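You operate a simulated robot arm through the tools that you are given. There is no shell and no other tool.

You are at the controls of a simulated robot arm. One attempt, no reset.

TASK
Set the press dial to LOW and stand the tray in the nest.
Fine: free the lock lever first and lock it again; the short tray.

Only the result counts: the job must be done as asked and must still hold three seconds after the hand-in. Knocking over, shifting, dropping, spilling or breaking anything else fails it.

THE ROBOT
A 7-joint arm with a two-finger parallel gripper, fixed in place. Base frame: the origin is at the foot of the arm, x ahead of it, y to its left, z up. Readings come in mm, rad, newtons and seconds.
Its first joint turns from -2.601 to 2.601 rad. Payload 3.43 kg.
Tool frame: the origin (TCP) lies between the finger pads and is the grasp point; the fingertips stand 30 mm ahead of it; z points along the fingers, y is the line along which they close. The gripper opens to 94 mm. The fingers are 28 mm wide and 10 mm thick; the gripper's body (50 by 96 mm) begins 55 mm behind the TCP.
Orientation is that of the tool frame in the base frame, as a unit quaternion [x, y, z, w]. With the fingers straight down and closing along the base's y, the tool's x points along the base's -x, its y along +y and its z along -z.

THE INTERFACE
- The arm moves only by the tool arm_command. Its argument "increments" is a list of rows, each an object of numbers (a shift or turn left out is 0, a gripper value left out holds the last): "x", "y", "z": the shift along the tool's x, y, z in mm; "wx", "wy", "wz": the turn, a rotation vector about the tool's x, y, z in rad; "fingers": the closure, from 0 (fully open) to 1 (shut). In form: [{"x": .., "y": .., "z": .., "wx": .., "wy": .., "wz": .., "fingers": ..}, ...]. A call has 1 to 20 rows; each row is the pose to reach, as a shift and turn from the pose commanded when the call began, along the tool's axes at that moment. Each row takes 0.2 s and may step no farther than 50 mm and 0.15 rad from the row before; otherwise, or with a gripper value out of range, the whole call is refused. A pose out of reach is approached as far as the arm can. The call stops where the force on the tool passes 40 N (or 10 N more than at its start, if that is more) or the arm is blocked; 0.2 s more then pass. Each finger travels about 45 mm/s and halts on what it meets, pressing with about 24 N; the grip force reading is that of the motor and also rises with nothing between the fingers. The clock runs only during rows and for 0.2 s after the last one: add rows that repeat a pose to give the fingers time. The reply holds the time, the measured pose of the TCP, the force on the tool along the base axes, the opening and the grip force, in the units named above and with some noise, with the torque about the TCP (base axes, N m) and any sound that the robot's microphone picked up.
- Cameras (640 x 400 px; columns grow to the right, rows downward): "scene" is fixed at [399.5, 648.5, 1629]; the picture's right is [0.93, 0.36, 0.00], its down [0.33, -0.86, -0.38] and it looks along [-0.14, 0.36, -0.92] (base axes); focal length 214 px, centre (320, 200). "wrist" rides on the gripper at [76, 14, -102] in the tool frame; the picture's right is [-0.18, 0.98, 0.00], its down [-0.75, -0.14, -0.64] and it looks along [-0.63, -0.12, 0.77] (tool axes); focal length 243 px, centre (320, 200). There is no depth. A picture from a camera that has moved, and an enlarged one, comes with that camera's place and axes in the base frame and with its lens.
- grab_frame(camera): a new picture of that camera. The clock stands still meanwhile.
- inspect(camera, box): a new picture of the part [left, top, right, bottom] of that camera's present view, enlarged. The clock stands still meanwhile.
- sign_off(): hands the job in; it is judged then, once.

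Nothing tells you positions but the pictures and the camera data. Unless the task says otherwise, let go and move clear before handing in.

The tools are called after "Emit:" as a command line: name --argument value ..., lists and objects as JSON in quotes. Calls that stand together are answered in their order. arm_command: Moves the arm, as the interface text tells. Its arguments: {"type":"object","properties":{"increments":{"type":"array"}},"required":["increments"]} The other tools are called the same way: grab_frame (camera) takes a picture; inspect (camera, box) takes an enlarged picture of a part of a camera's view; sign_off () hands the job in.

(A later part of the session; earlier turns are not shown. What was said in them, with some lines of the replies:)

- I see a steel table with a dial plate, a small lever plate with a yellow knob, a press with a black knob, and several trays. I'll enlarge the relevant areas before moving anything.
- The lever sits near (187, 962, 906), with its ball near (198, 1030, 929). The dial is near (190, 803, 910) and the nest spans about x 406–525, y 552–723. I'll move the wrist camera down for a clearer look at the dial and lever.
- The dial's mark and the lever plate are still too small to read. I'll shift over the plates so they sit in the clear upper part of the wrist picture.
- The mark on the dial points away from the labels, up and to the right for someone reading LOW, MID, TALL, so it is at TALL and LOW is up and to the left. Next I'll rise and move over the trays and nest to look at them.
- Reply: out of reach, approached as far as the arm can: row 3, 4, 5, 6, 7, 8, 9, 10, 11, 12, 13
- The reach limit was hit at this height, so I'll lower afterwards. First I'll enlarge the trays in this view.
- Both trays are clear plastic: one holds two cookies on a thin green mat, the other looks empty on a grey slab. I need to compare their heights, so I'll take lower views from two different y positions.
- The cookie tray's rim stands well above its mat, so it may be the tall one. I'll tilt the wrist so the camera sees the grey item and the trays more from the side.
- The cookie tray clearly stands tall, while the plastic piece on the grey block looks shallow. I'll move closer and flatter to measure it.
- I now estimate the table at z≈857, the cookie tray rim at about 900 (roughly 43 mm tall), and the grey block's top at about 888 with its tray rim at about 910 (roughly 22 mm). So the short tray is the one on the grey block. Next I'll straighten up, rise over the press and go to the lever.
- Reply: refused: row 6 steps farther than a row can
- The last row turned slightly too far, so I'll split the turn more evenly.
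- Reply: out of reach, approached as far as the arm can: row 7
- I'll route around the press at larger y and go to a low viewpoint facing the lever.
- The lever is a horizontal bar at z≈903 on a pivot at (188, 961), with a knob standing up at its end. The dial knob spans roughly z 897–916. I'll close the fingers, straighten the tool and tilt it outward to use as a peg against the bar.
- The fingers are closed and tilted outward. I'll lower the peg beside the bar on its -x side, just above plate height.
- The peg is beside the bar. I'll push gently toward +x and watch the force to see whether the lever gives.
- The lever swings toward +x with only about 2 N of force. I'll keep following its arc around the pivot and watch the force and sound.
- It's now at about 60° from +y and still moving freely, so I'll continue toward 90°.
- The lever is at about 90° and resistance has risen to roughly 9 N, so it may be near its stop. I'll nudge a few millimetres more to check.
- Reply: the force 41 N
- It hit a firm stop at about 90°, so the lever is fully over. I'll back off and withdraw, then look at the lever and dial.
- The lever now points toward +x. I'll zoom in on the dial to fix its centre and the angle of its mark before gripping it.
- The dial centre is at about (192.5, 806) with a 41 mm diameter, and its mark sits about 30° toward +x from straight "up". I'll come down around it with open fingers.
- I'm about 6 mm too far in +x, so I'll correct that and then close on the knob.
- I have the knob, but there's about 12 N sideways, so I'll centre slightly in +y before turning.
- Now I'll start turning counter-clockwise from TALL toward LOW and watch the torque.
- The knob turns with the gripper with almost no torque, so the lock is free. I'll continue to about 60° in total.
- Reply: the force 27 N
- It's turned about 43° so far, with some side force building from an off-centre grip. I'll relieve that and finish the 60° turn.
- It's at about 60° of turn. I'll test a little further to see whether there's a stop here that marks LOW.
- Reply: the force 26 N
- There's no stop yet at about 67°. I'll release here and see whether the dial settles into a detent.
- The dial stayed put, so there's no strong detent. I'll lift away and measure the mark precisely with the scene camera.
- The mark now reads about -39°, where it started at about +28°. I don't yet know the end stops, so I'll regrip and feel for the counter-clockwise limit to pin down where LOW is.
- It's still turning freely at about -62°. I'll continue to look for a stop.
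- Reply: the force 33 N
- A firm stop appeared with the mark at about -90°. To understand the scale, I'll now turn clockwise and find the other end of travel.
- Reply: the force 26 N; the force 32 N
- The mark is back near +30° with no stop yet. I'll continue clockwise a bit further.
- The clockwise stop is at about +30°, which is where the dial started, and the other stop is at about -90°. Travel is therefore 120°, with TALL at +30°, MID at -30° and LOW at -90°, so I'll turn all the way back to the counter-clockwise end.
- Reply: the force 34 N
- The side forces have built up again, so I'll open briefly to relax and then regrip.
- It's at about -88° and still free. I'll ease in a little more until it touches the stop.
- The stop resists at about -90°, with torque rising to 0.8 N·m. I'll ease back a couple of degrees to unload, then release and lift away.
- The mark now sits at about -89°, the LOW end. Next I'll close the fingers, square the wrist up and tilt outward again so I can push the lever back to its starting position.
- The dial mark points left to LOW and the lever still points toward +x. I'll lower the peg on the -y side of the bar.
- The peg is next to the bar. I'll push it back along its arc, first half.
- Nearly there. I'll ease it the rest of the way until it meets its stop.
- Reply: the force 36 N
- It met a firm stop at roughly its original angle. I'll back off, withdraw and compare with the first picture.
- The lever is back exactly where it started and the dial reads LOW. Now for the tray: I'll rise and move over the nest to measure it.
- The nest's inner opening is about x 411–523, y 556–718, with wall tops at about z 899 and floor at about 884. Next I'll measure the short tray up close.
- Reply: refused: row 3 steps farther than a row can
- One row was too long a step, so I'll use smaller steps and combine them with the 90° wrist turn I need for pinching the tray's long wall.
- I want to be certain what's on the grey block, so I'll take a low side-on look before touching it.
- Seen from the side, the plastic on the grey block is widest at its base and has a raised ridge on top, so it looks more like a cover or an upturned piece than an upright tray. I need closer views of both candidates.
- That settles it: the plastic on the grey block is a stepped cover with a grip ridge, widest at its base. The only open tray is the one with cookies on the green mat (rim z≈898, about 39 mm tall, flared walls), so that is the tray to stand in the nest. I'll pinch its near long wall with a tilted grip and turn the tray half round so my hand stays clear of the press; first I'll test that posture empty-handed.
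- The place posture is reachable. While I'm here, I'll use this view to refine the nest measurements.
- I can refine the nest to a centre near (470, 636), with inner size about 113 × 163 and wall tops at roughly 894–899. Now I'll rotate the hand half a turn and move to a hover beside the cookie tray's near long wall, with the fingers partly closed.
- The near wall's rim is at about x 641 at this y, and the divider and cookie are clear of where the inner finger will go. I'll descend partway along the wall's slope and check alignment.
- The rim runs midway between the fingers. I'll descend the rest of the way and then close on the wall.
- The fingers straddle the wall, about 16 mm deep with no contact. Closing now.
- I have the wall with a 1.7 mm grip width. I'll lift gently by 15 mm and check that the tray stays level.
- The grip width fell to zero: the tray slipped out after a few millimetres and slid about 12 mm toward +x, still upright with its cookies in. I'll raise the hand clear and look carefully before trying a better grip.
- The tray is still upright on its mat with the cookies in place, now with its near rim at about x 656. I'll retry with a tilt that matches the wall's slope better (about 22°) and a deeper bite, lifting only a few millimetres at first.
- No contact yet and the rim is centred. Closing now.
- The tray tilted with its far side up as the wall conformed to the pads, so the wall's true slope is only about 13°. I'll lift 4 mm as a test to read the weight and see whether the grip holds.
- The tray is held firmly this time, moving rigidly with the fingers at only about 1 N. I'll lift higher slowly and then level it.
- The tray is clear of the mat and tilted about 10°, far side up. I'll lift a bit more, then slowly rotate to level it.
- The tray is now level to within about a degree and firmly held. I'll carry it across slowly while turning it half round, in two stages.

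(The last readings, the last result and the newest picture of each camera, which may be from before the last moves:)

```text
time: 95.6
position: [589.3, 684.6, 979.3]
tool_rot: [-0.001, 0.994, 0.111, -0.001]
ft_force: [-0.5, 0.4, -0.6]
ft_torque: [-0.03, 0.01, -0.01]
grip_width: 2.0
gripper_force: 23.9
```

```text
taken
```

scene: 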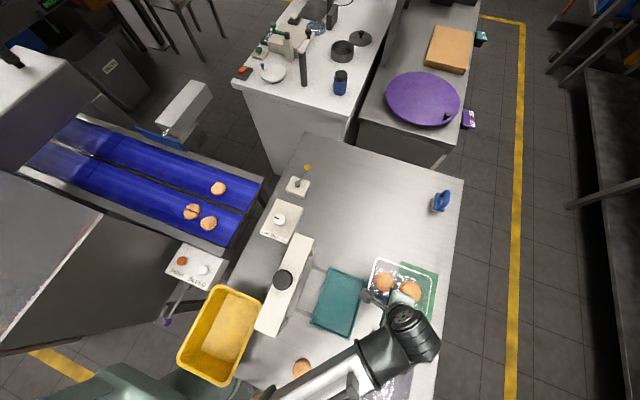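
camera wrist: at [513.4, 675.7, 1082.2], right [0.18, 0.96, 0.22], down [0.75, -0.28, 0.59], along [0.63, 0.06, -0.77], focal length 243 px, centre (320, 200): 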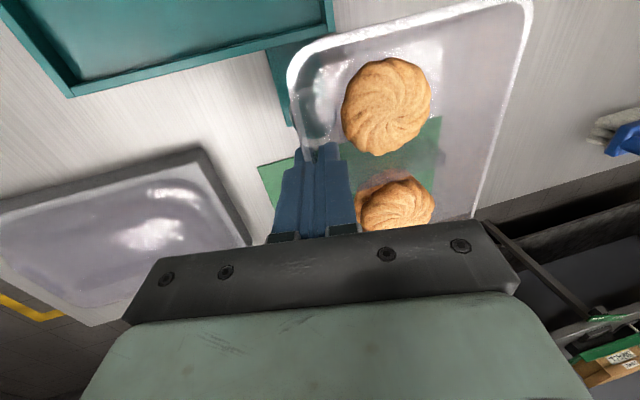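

Holding well at the halfway point. Now the second half, ending above the nest.

Emit:
arm_command --increments '[{"x": 3.9, "y": -4.3, "z": -1, "wy": 0.0215, "wz": -0.0958, "fingers": 1}, {"x": 7.9, "y": -8.7, "z": -1.9, "wy": 0.043, "wz": -0.1916}, {"x": 11.8, "y": -13, "z": -2.9, "wy": 0.0645, "wz": -0.2874}, {"x": 15.7, "y": -17.3, "z": -3.9, "wy": 0.086, "wz": -0.3832}, {"x": 19.7, "y": -21.7, "z": -4.8, "wy": 0.1075, "wz": -0.479}, {"x": 23.6, "y": -26, "z": -5.8, "wy": 0.129, "wz": -0.5748}, {"x": 27.5, "y": -30.3, "z": -6.8, "wy": 0.1505, "wz": -0.6706}, {"x": 31.4, "y": -34.7, "z": -7.8, "wy": 0.172, "wz": -0.7664}, {"x": 35.4, "y": -39, "z": -8.7, "wy": 0.1935, "wz": -0.8622}, {"x": 39.3, "y": -43.3, "z": -9.7, "wy": 0.215, "wz": -0.958}, {"x": 43.2, "y": -47.6, "z": -10.7, "wy": 0.2365, "wz": -1.0538}, {"x": 47.2, "y": -52, "z": -11.6, "wy": 0.258, "wz": -1.1496}, {"x": 51.1, "y": -56.3, "z": -12.6, "wy": 0.2795, "wz": -1.2454}, {"x": 55, "y": -60.6, "z": -13.6, "wy": 0.301, "wz": -1.3412}, {"x": 59, "y": -65, "z": -14.5, "wy": 0.3225, "wz": -1.437}, {"x": 62.9, "y": -69.3, "z": -15.5, "wy": 0.344, "wz": -1.533}]'

Emit:
grab_frame --camera "wrist"

Emit:
grab_frame --camera "scene"

Emit:
inspect --camera "scene" --box '[290, 240, 400, 355]'

```text
time: 99.0
position: [526.7, 612.8, 979.8]
tool_rot: [0.704, -0.702, -0.079, 0.077]
ft_force: [0.3, 0.0, -1.5]
ft_torque: [-0.02, -0.02, -0.01]
grip_width: 2.0
gripper_force: 23.8
```

```text
taken
camera wrist: at [535.5, 536.8, 1081.3], right [-0.96, 0.18, 0.22], down [0.28, 0.75, 0.6], along [-0.05, 0.63, -0.77], focal length 243 px, centre (320, 200)
```

wrist: 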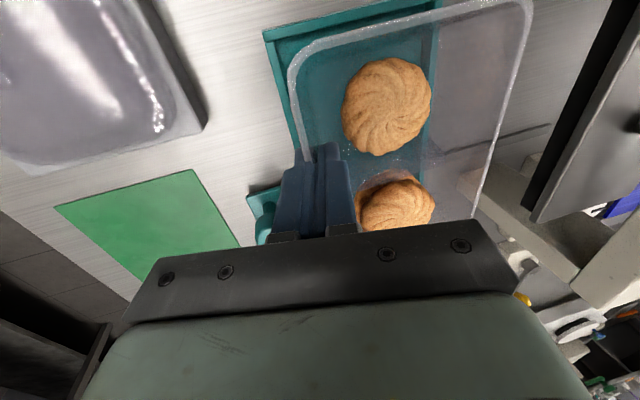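

```text
taken
```

scene: 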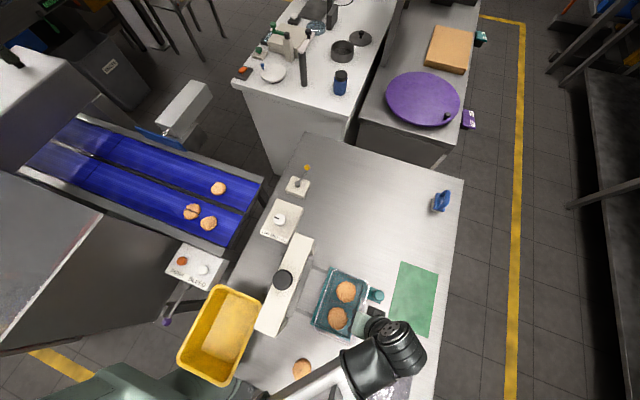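

```text
3.48 times, centred on (345, 298) of scene
camera zoom: at [399.5, 648.5, 1629.0], right [0.93, 0.36, 0.0], down [0.33, -0.86, -0.38], along [-0.14, 0.36, -0.92], focal length 746 px, centre (233, -139)
```

zoom: 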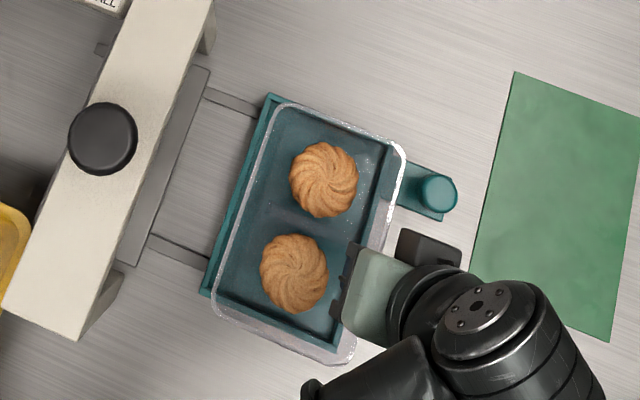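

The tray is over the nest and well aligned. I'll lower it to just above the nest walls and check again.

Emit:
arm_command --increments '[{"y": 0.6, "z": 6.3, "fingers": 1}, {"y": -0.7, "z": 12.2, "fingers": 1}, {"y": -2, "z": 18, "fingers": 1}, {"y": -3.3, "z": 23.9, "fingers": 1}, {"y": -4.6, "z": 29.7, "fingers": 1}, {"y": -5.5, "z": 33.6, "fingers": 1}]'

Emit:
grab_frame --camera "wrist"

Emit:
inspect --camera "scene" --box '[290, 240, 400, 355]'

```text
time: 100.4
position: [522.6, 612.9, 944.2]
tool_rot: [-0.703, 0.703, 0.079, -0.077]
ft_force: [-0.1, 1.0, -0.4]
ft_torque: [-0.02, -0.04, 0.01]
grip_width: 1.9
gripper_force: 24.0
```

```text
taken
camera wrist: at [532.4, 536.9, 1046.9], right [-0.96, 0.18, 0.22], down [0.28, 0.75, 0.6], along [-0.05, 0.63, -0.77], focal length 243 px, centre (320, 200)
```

wrist: 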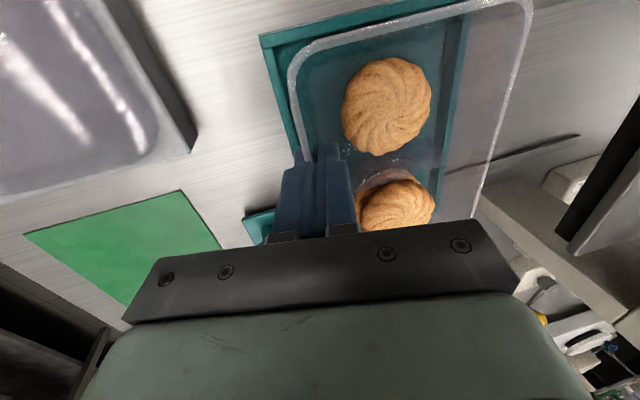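

```text
3.48 times, centred on (345, 298) of scene
camera zoom: at [399.5, 648.5, 1629.0], right [0.93, 0.36, 0.0], down [0.33, -0.86, -0.38], along [-0.14, 0.36, -0.92], focal length 746 px, centre (233, -139)
```

zoom: 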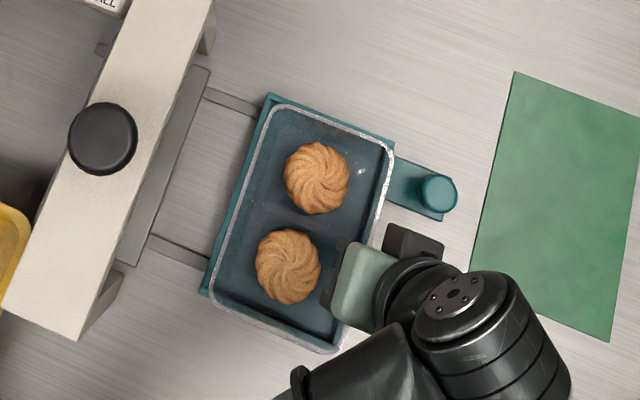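

The tray is nested within the walls' outline. I'll shift a few millimetres toward -x so the outer finger clears the nest wall, then lower gently and watch the force.

Emit:
arm_command --increments '[{"y": 2.3, "z": 0.5, "fingers": 1}, {"y": 4.5, "z": 1, "fingers": 1}, {"y": 3.8, "z": 3.9, "fingers": 1}, {"y": 3.2, "z": 6.9, "fingers": 1}, {"y": 2.7, "z": 8.8, "fingers": 1}]'

Emit:
inspect --camera "wrist" --box '[250, 10, 490, 160]'

```text
time: 101.6
position: [519.4, 612.4, 936.2]
tool_rot: [0.703, -0.703, -0.079, 0.078]
ft_force: [-0.6, 0.2, -0.1]
ft_torque: [0.01, 0.02, -0.01]
grip_width: 2.0
gripper_force: 24.2
```

```text
2.67 times, centred on (370, 85) of wrist
camera zoom: at [528.6, 536.5, 1038.6], right [-0.96, 0.18, 0.22], down [0.28, 0.75, 0.6], along [-0.05, 0.63, -0.77], focal length 647 px, centre (187, 507)
```

zoom: 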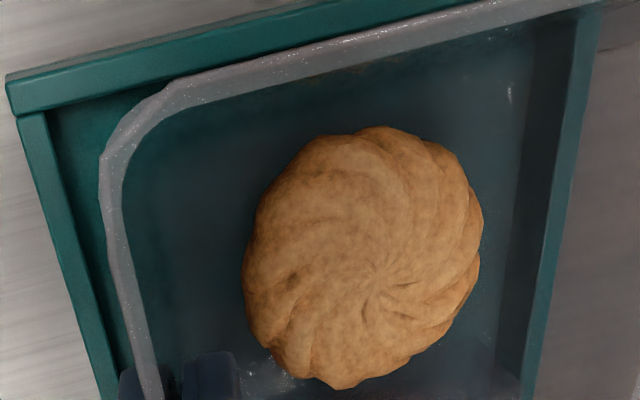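

Emit:
arm_command --increments '[{"y": -0.4, "z": 2, "fingers": 1}, {"y": -0.9, "z": 3.9, "fingers": 1}, {"y": -0.9, "z": 3.9, "fingers": 1}]'

Emit:
inspect --camera "wrist" --box '[250, 90, 390, 210]'

Emit:
inspect --camera "scene" --box '[300, 260, 390, 345]'

```text
time: 102.4
position: [521.2, 614.4, 931.5]
tool_rot: [0.703, -0.703, -0.079, 0.078]
ft_force: [0.1, 0.0, -0.3]
ft_torque: [0.0, 0.02, -0.02]
grip_width: 1.8
gripper_force: 23.4
```

```text
3.33 times, centred on (320, 150) of wrist
camera zoom: at [528.4, 537.4, 1034.5], right [-0.96, 0.18, 0.22], down [0.28, 0.75, 0.6], along [-0.05, 0.63, -0.77], focal length 809 px, centre (320, 367)
```

zoom: 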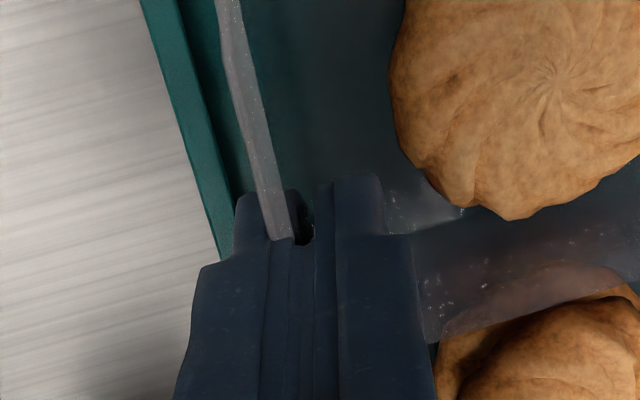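

```text
4.71 times, centred on (345, 302) of scene
camera zoom: at [399.5, 648.5, 1629.0], right [0.93, 0.36, 0.0], down [0.33, -0.86, -0.38], along [-0.14, 0.36, -0.92], focal length 1009 px, centre (202, -282)
```

zoom: 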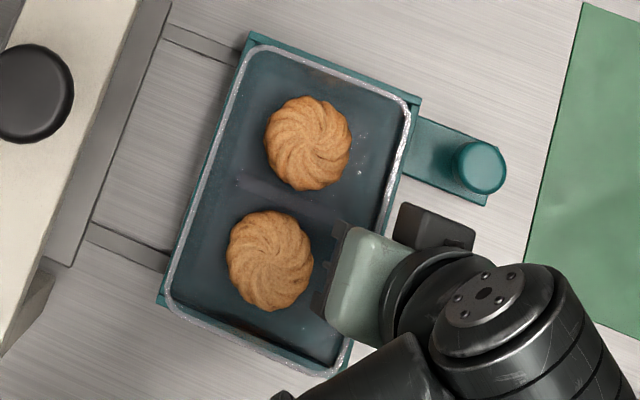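

No contact force yet. I'll keep lowering in small steps.

Emit:
arm_command --increments '[{"y": -0.22, "z": 1, "fingers": 1}, {"y": -0.44, "z": 2, "fingers": 1}, {"y": -0.44, "z": 2, "fingers": 1}]'

Emit:
arm_command --increments '[{"y": -0.22, "z": 1, "fingers": 1}, {"y": -0.44, "z": 2, "fingers": 1}, {"y": -0.44, "z": 2, "fingers": 1}]'

Emit:
inspect --camera "wrist" --box '[250, 90, 390, 210]'

```text
time: 103.2
position: [519.9, 613.3, 931.1]
tool_rot: [-0.703, 0.703, 0.079, -0.078]
ft_force: [-0.3, 0.0, -0.3]
ft_torque: [-0.01, -0.06, -0.02]
grip_width: 2.2
gripper_force: 24.6
```

```text
time: 104.0
position: [520.2, 613.7, 929.0]
tool_rot: [0.703, -0.703, -0.079, 0.078]
ft_force: [-0.4, 0.6, -0.7]
ft_torque: [-0.04, -0.04, -0.01]
grip_width: 1.9
gripper_force: 23.8
```

```text
3.33 times, centred on (320, 150) of wrist
camera zoom: at [528.4, 537.3, 1031.0], right [-0.96, 0.18, 0.22], down [0.28, 0.75, 0.6], along [-0.05, 0.63, -0.77], focal length 809 px, centre (320, 367)
```

zoom: 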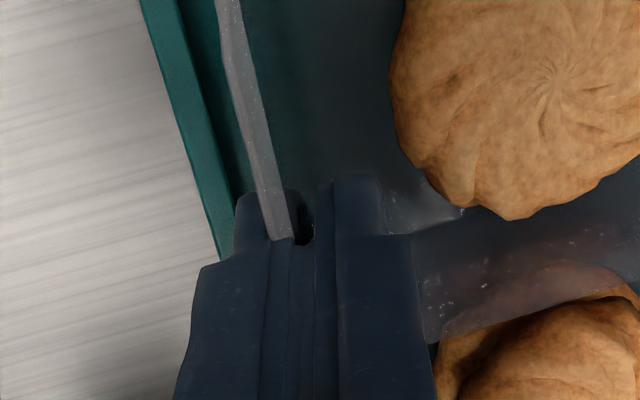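

Emit:
arm_command --increments '[{"y": -0.22, "z": 1, "fingers": 1}, {"y": -0.44, "z": 2, "fingers": 1}, {"y": -0.44, "z": 2, "fingers": 1}]'

Emit:
grab_frame --camera "wrist"

Emit:
inspect --camera "scene" --box '[300, 260, 390, 345]'

```text
time: 104.8
position: [518.7, 614.0, 926.1]
tool_rot: [-0.702, 0.703, 0.079, -0.077]
ft_force: [0.8, 0.6, -1.1]
ft_torque: [-0.01, -0.03, 0.02]
grip_width: 2.0
gripper_force: 23.9
```

```text
taken
camera wrist: at [528.2, 537.4, 1029.0], right [-0.96, 0.18, 0.22], down [0.28, 0.75, 0.6], along [-0.05, 0.63, -0.77], focal length 243 px, centre (320, 200)
```

wrist: 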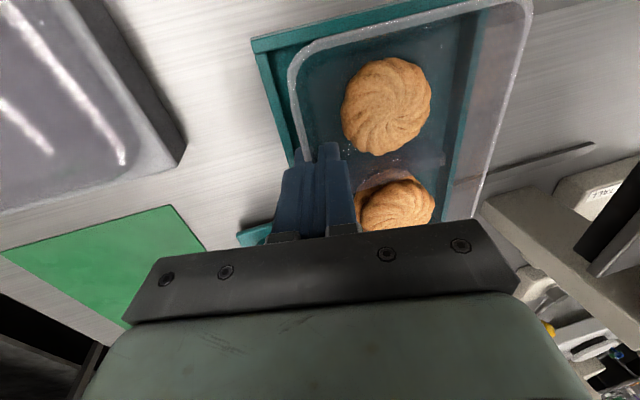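

```text
4.71 times, centred on (345, 302) of scene
camera zoom: at [399.5, 648.5, 1629.0], right [0.93, 0.36, 0.0], down [0.33, -0.86, -0.38], along [-0.14, 0.36, -0.92], focal length 1009 px, centre (202, -282)
```

zoom: 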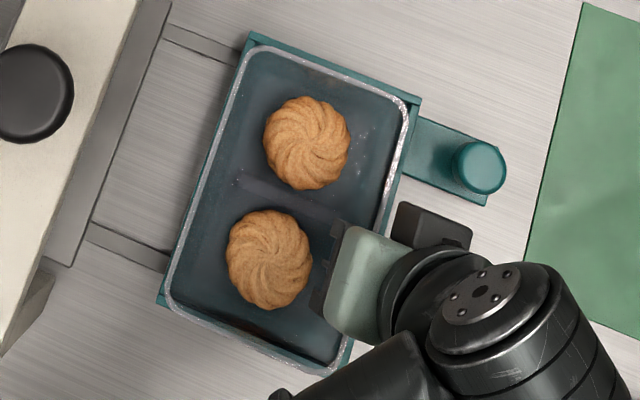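

Emit:
arm_command --increments '[{"y": -0.22, "z": 1, "fingers": 1}, {"y": -0.44, "z": 2, "fingers": 1}, {"y": -0.44, "z": 2, "fingers": 1}]'

Emit:
arm_command --increments '[{"y": -0.22, "z": 1, "fingers": 1}, {"y": -0.44, "z": 2, "fingers": 1}, {"y": -0.44, "z": 2, "fingers": 1}]'

Emit:
inspect --camera "wrist" --box '[250, 90, 390, 210]'

```text
time: 105.6
position: [518.9, 612.6, 924.3]
tool_rot: [-0.702, 0.703, 0.079, -0.077]
ft_force: [0.6, -0.7, -1.5]
ft_torque: [0.01, -0.03, -0.01]
grip_width: 1.8
gripper_force: 23.9
```

```text
time: 106.4
position: [519.1, 614.1, 923.5]
tool_rot: [0.703, -0.703, -0.079, 0.078]
ft_force: [0.0, 0.4, -1.3]
ft_torque: [-0.01, -0.03, 0.01]
grip_width: 1.6
gripper_force: 23.9
```

```text
3.33 times, centred on (320, 150) of wrist
camera zoom: at [528.7, 537.2, 1024.8], right [-0.96, 0.18, 0.22], down [0.28, 0.75, 0.6], along [-0.05, 0.63, -0.77], focal length 809 px, centre (320, 367)
```

zoom: 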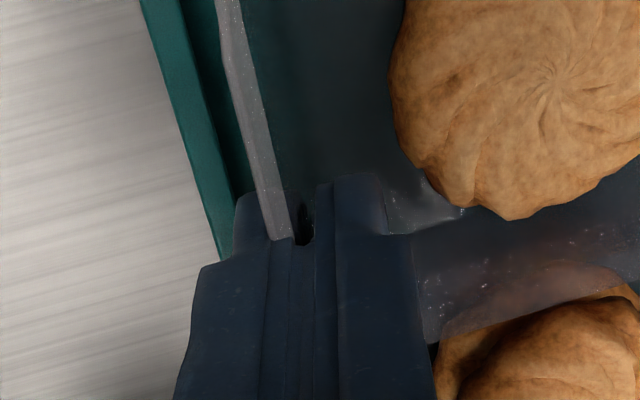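

Emit:
arm_command --increments '[{"y": -0.22, "z": 1, "fingers": 1}, {"y": -0.33, "z": 1.5, "fingers": 1}, {"y": -0.33, "z": 1.5, "fingers": 1}]'

Emit:
arm_command --increments '[{"y": -0.22, "z": 1, "fingers": 1}, {"y": -0.33, "z": 1.5, "fingers": 1}, {"y": -0.33, "z": 1.5, "fingers": 1}]'

```text
time: 107.2
position: [517.4, 613.1, 921.6]
tool_rot: [0.703, -0.703, -0.078, 0.078]
ft_force: [0.9, -1.1, 4.2]
ft_torque: [-0.26, 0.31, 0.11]
grip_width: 1.9
gripper_force: 24.1
```

```text
time: 108.0
position: [519.6, 613.6, 919.6]
tool_rot: [-0.703, 0.703, 0.079, -0.077]
ft_force: [-1.8, -0.4, 5.1]
ft_torque: [-0.35, 0.59, 0.01]
grip_width: 2.3
gripper_force: 23.9
```

The force now reads about 5 N upward, so the tray has reached the nest floor. I'll open just a few millimetres to release it without touching the nest wall.

Emit:
arm_command --increments '[{"fingers": 0.965}, {"fingers": 0.95}, {"fingers": 0.94}, {"fingers": 0.94}]'

Emit:
grab_frame --camera "wrist"

Emit:
inspect --camera "wrist" --box '[250, 90, 390, 210]'

Emit:
inspect --camera "scene" --box '[300, 260, 390, 345]'

```text
time: 109.0
position: [519.0, 614.4, 918.8]
tool_rot: [0.703, -0.703, -0.079, 0.077]
ft_force: [0.5, 0.0, 1.2]
ft_torque: [-0.01, 0.03, -0.01]
grip_width: 5.7
gripper_force: 0.0
```

```text
taken
camera wrist: at [528.4, 537.4, 1021.9], right [-0.96, 0.18, 0.22], down [0.28, 0.75, 0.6], along [-0.05, 0.63, -0.77], focal length 243 px, centre (320, 200)
```

wrist: 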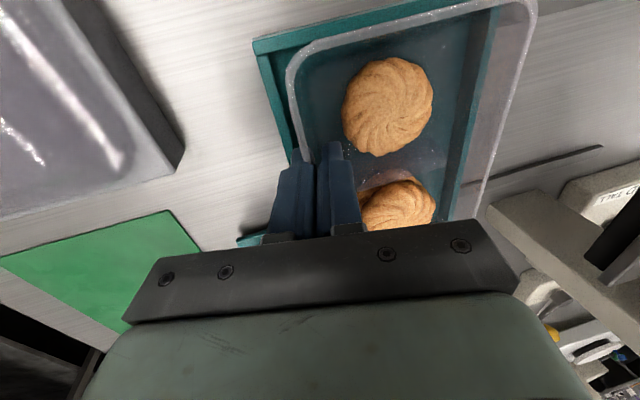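

```text
3.33 times, centred on (320, 150) of wrist
camera zoom: at [528.4, 537.4, 1021.9], right [-0.96, 0.18, 0.22], down [0.28, 0.75, 0.6], along [-0.05, 0.63, -0.77], focal length 809 px, centre (320, 367)
```

zoom: 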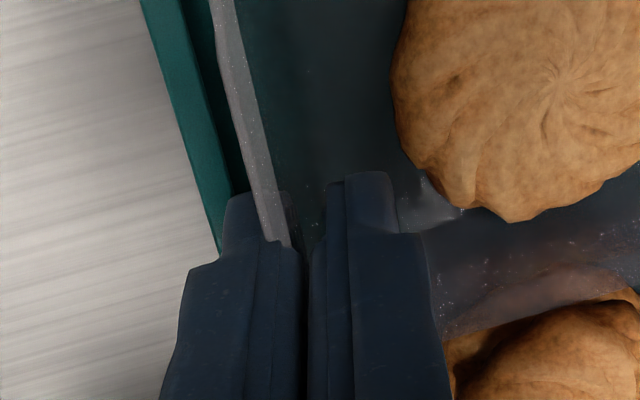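

```text
4.71 times, centred on (345, 302) of scene
camera zoom: at [399.5, 648.5, 1629.0], right [0.93, 0.36, 0.0], down [0.33, -0.86, -0.38], along [-0.14, 0.36, -0.92], focal length 1009 px, centre (202, -282)
```

zoom: 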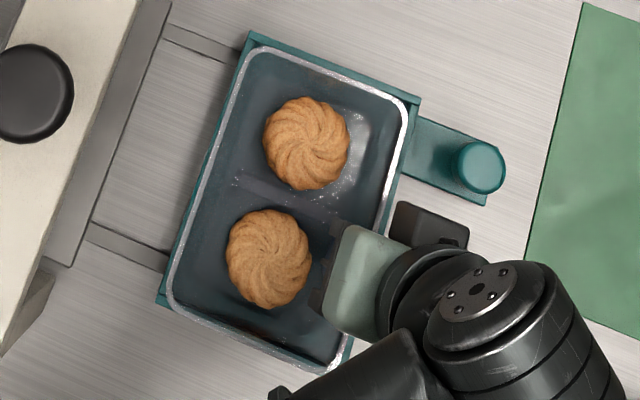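

The tray is released and resting evenly in the nest with all cookies in place. I'll withdraw straight back along the fingers.

Emit:
arm_command --increments '[{"z": -4}, {"z": -10}, {"z": -18}, {"z": -28}, {"z": -45}, {"z": -70}, {"z": -100}]'

Emit:
grab_frame --camera "wrist"

Emit:
inspect --camera "scene" --box '[300, 260, 390, 345]'

```text
time: 110.6
position: [541.4, 612.9, 1017.2]
tool_rot: [0.703, -0.702, -0.079, 0.078]
ft_force: [-0.3, 0.2, 0.8]
ft_torque: [-0.03, -0.01, -0.03]
grip_width: 5.4
gripper_force: 0.1
```

```text
taken
camera wrist: at [550.5, 536.7, 1119.5], right [-0.96, 0.18, 0.22], down [0.28, 0.75, 0.6], along [-0.05, 0.63, -0.77], focal length 243 px, centre (320, 200)
```

wrist: 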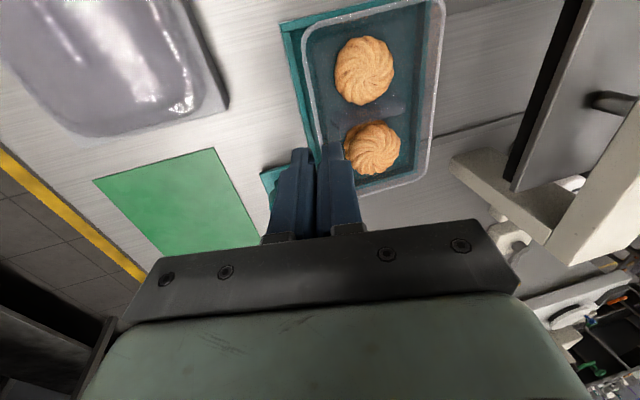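

```text
4.71 times, centred on (345, 302) of scene
camera zoom: at [399.5, 648.5, 1629.0], right [0.93, 0.36, 0.0], down [0.33, -0.86, -0.38], along [-0.14, 0.36, -0.92], focal length 1009 px, centre (202, -282)
```

zoom: 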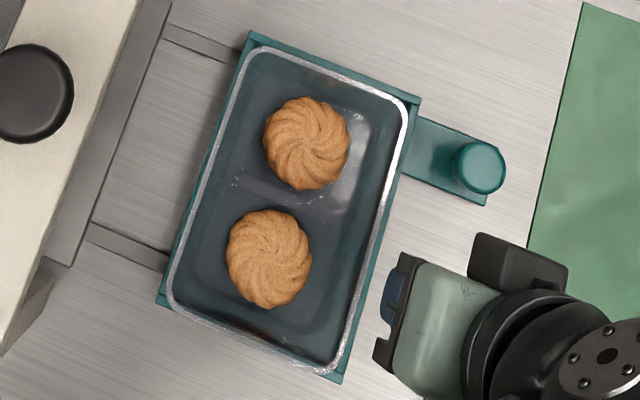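

Emit:
inspect --camera "wrist" --box '[260, 0, 460, 200]'

Emit:
arm_command --increments '[{"x": 15, "z": -10, "wx": 0.1}, {"x": 30, "z": -20, "wx": 0.2}, {"x": 40, "y": -30, "z": -30, "wx": 0.22}, {"x": 40, "y": -70, "z": -40, "wx": 0.22}, {"x": 40, "y": -110, "z": -40, "wx": 0.22}]'

Emit:
grab_frame --camera "wrist"

Emit:
grab_frame --camera "scene"

```text
2.00 times, centred on (360, 100) of wrist
camera zoom: at [550.5, 536.7, 1119.5], right [-0.96, 0.18, 0.22], down [0.28, 0.75, 0.6], along [-0.05, 0.63, -0.77], focal length 485 px, centre (240, 400)
```

zoom: 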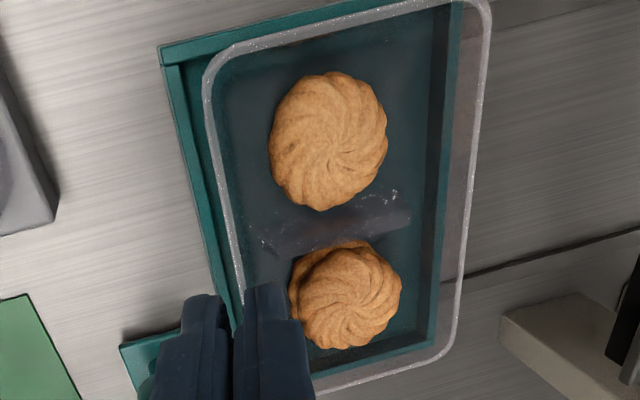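

```text
time: 111.8
position: [658.1, 573.1, 1031.3]
tool_rot: [-0.707, 0.707, 0.001, 0.001]
ft_force: [0.1, -1.1, -0.2]
ft_torque: [0.01, -0.07, -0.02]
grip_width: 5.6
gripper_force: 0.0
```

```text
taken
camera wrist: at [644.7, 496.7, 1133.6], right [-0.98, 0.18, 0.0], down [0.14, 0.75, 0.64], along [0.12, 0.63, -0.77], focal length 243 px, centre (320, 200)
```

wrist: 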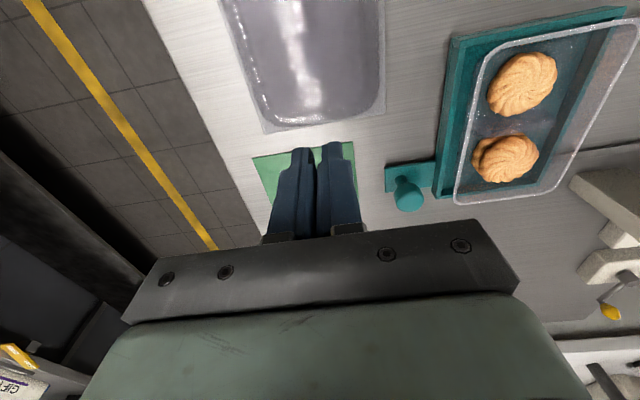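

```text
taken
```

scene: 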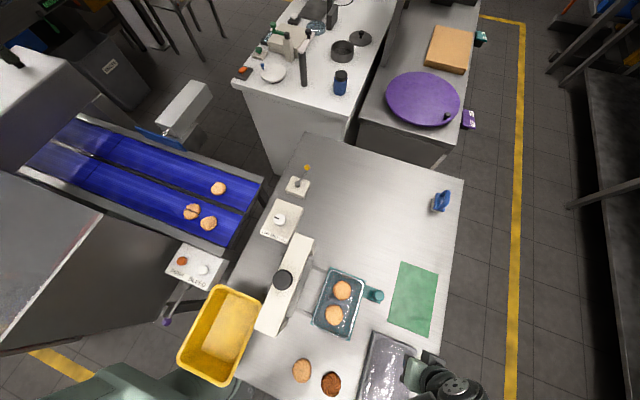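

The tray sits in the nest and the arm is clear. I'll check the seating closely, and take another careful look at the piece on the grey block to be sure I chose the right tray.

Emit:
inspect --camera "wrist" --box '[210, 0, 410, 140]'

Emit:
inspect --camera "wrist" --box '[430, 0, 640, 220]'

Emit:
inspect --camera "scene" --box '[300, 255, 390, 345]'

Emit:
inspect --camera "scene" --box '[250, 150, 350, 250]'

```text
2.86 times, centred on (310, 70) of wrist
camera zoom: at [644.7, 496.7, 1133.6], right [-0.98, 0.18, 0.0], down [0.14, 0.75, 0.64], along [0.12, 0.63, -0.77], focal length 693 px, centre (349, 571)
```

zoom: 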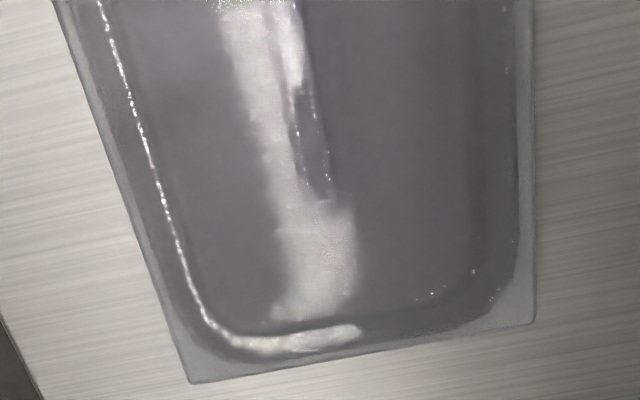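

```text
1.82 times, centred on (535, 110) of wrist
camera zoom: at [644.7, 496.7, 1133.6], right [-0.98, 0.18, 0.0], down [0.14, 0.75, 0.64], along [0.12, 0.63, -0.77], focal length 441 px, centre (-71, 364)
```

zoom: 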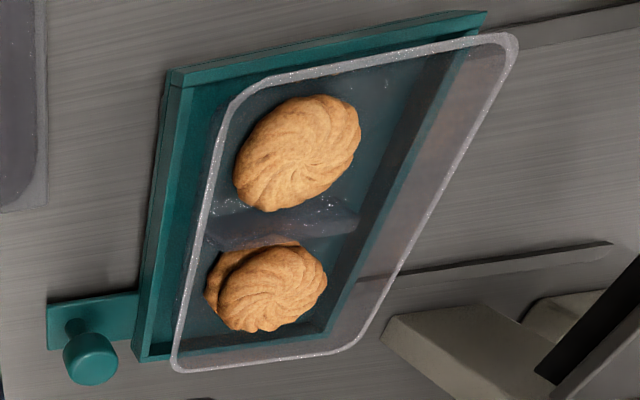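

```text
4.44 times, centred on (345, 300) of scene
camera zoom: at [399.5, 648.5, 1629.0], right [0.93, 0.36, 0.0], down [0.33, -0.86, -0.38], along [-0.14, 0.36, -0.92], focal length 953 px, centre (209, -244)
```

zoom: 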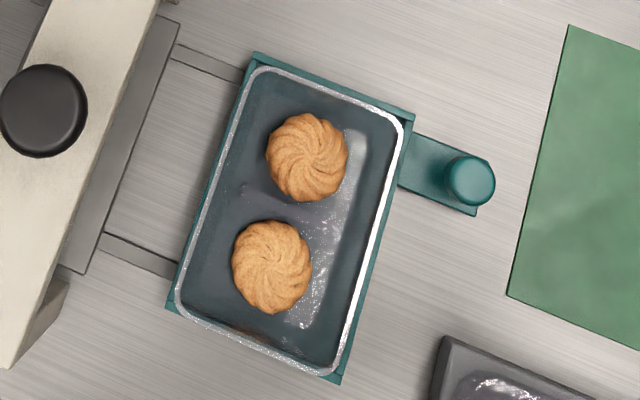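

```text
4.00 times, centred on (300, 200) of scene
camera zoom: at [399.5, 648.5, 1629.0], right [0.93, 0.36, 0.0], down [0.33, -0.86, -0.38], along [-0.14, 0.36, -0.92], focal length 858 px, centre (400, 200)
```

zoom: 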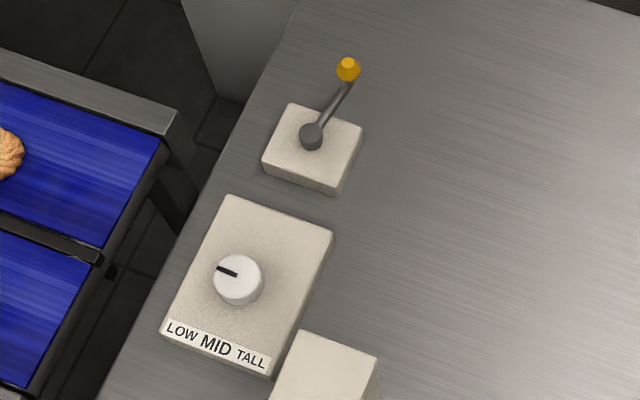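

Everything checks out. The tray stands level in the nest with its cookies, the dial points to LOW, the lever is back at its locked position, and the mat and other items haven't moved. I'll raise the arm a little further clear, take a last look, and hand in.

Emit:
arm_command --increments '[{"z": -25, "fingers": 0.8}, {"z": -50, "fingers": 0.8}, {"z": -60, "fingers": 0.8}, {"z": -60, "fingers": 0.8}]'

Emit:
grab_frame --camera "scene"

```text
time: 112.8
position: [658.6, 572.4, 1091.8]
tool_rot: [0.707, -0.707, -0.001, -0.001]
ft_force: [1.3, 0.2, -0.3]
ft_torque: [0.01, -0.02, -0.01]
grip_width: 18.9
gripper_force: 0.0
```

```text
taken
```

scene: 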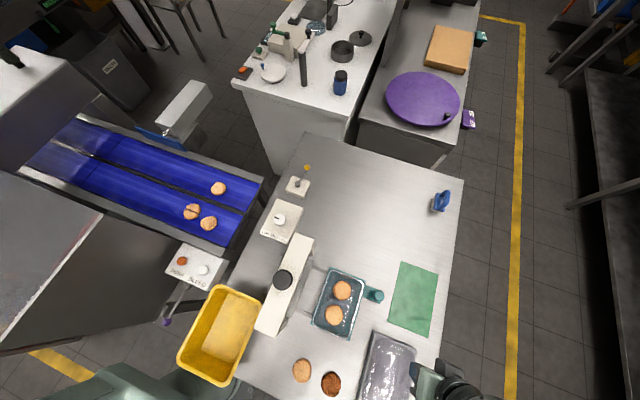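

The final view shows the dial at LOW, the lever locked, the tray with its cookies in the nest and the arm clear, so I'm handing in.

Emit:
sign_off

```text
The job is handed in.
```

I set the press dial to LOW, locked the lever again, and stood the tray in the nest with its cookies still in it. The job is handed in, but no result has come back.

- **Lever:** I swung it from its locked position to the opposite stop, turned the dial, then pushed it back to the first stop. It matches the starting picture.
- **Dial:** It started at one end of its travel, which I took as TALL. It now sits at the other end, about 120° round, pointing to the LOW side. There are no tick marks on the plate, so I worked out LOW from the two end stops and the order of the labels.
- **Tray:** I used the clear tray on the green mat, the only open tray I could see. The clear piece on the grey block looked like a cover, and the block is too big for the nest. The tray sits level in the nest, roughly 3–6 mm off centre.

On the first try the tray slipped from the gripper. It slid about 12 mm across its mat, staying upright, and the second grip held. I turned the tray half round on the way so the hand stayed clear of the press. Nothing else looks moved in the final picture.
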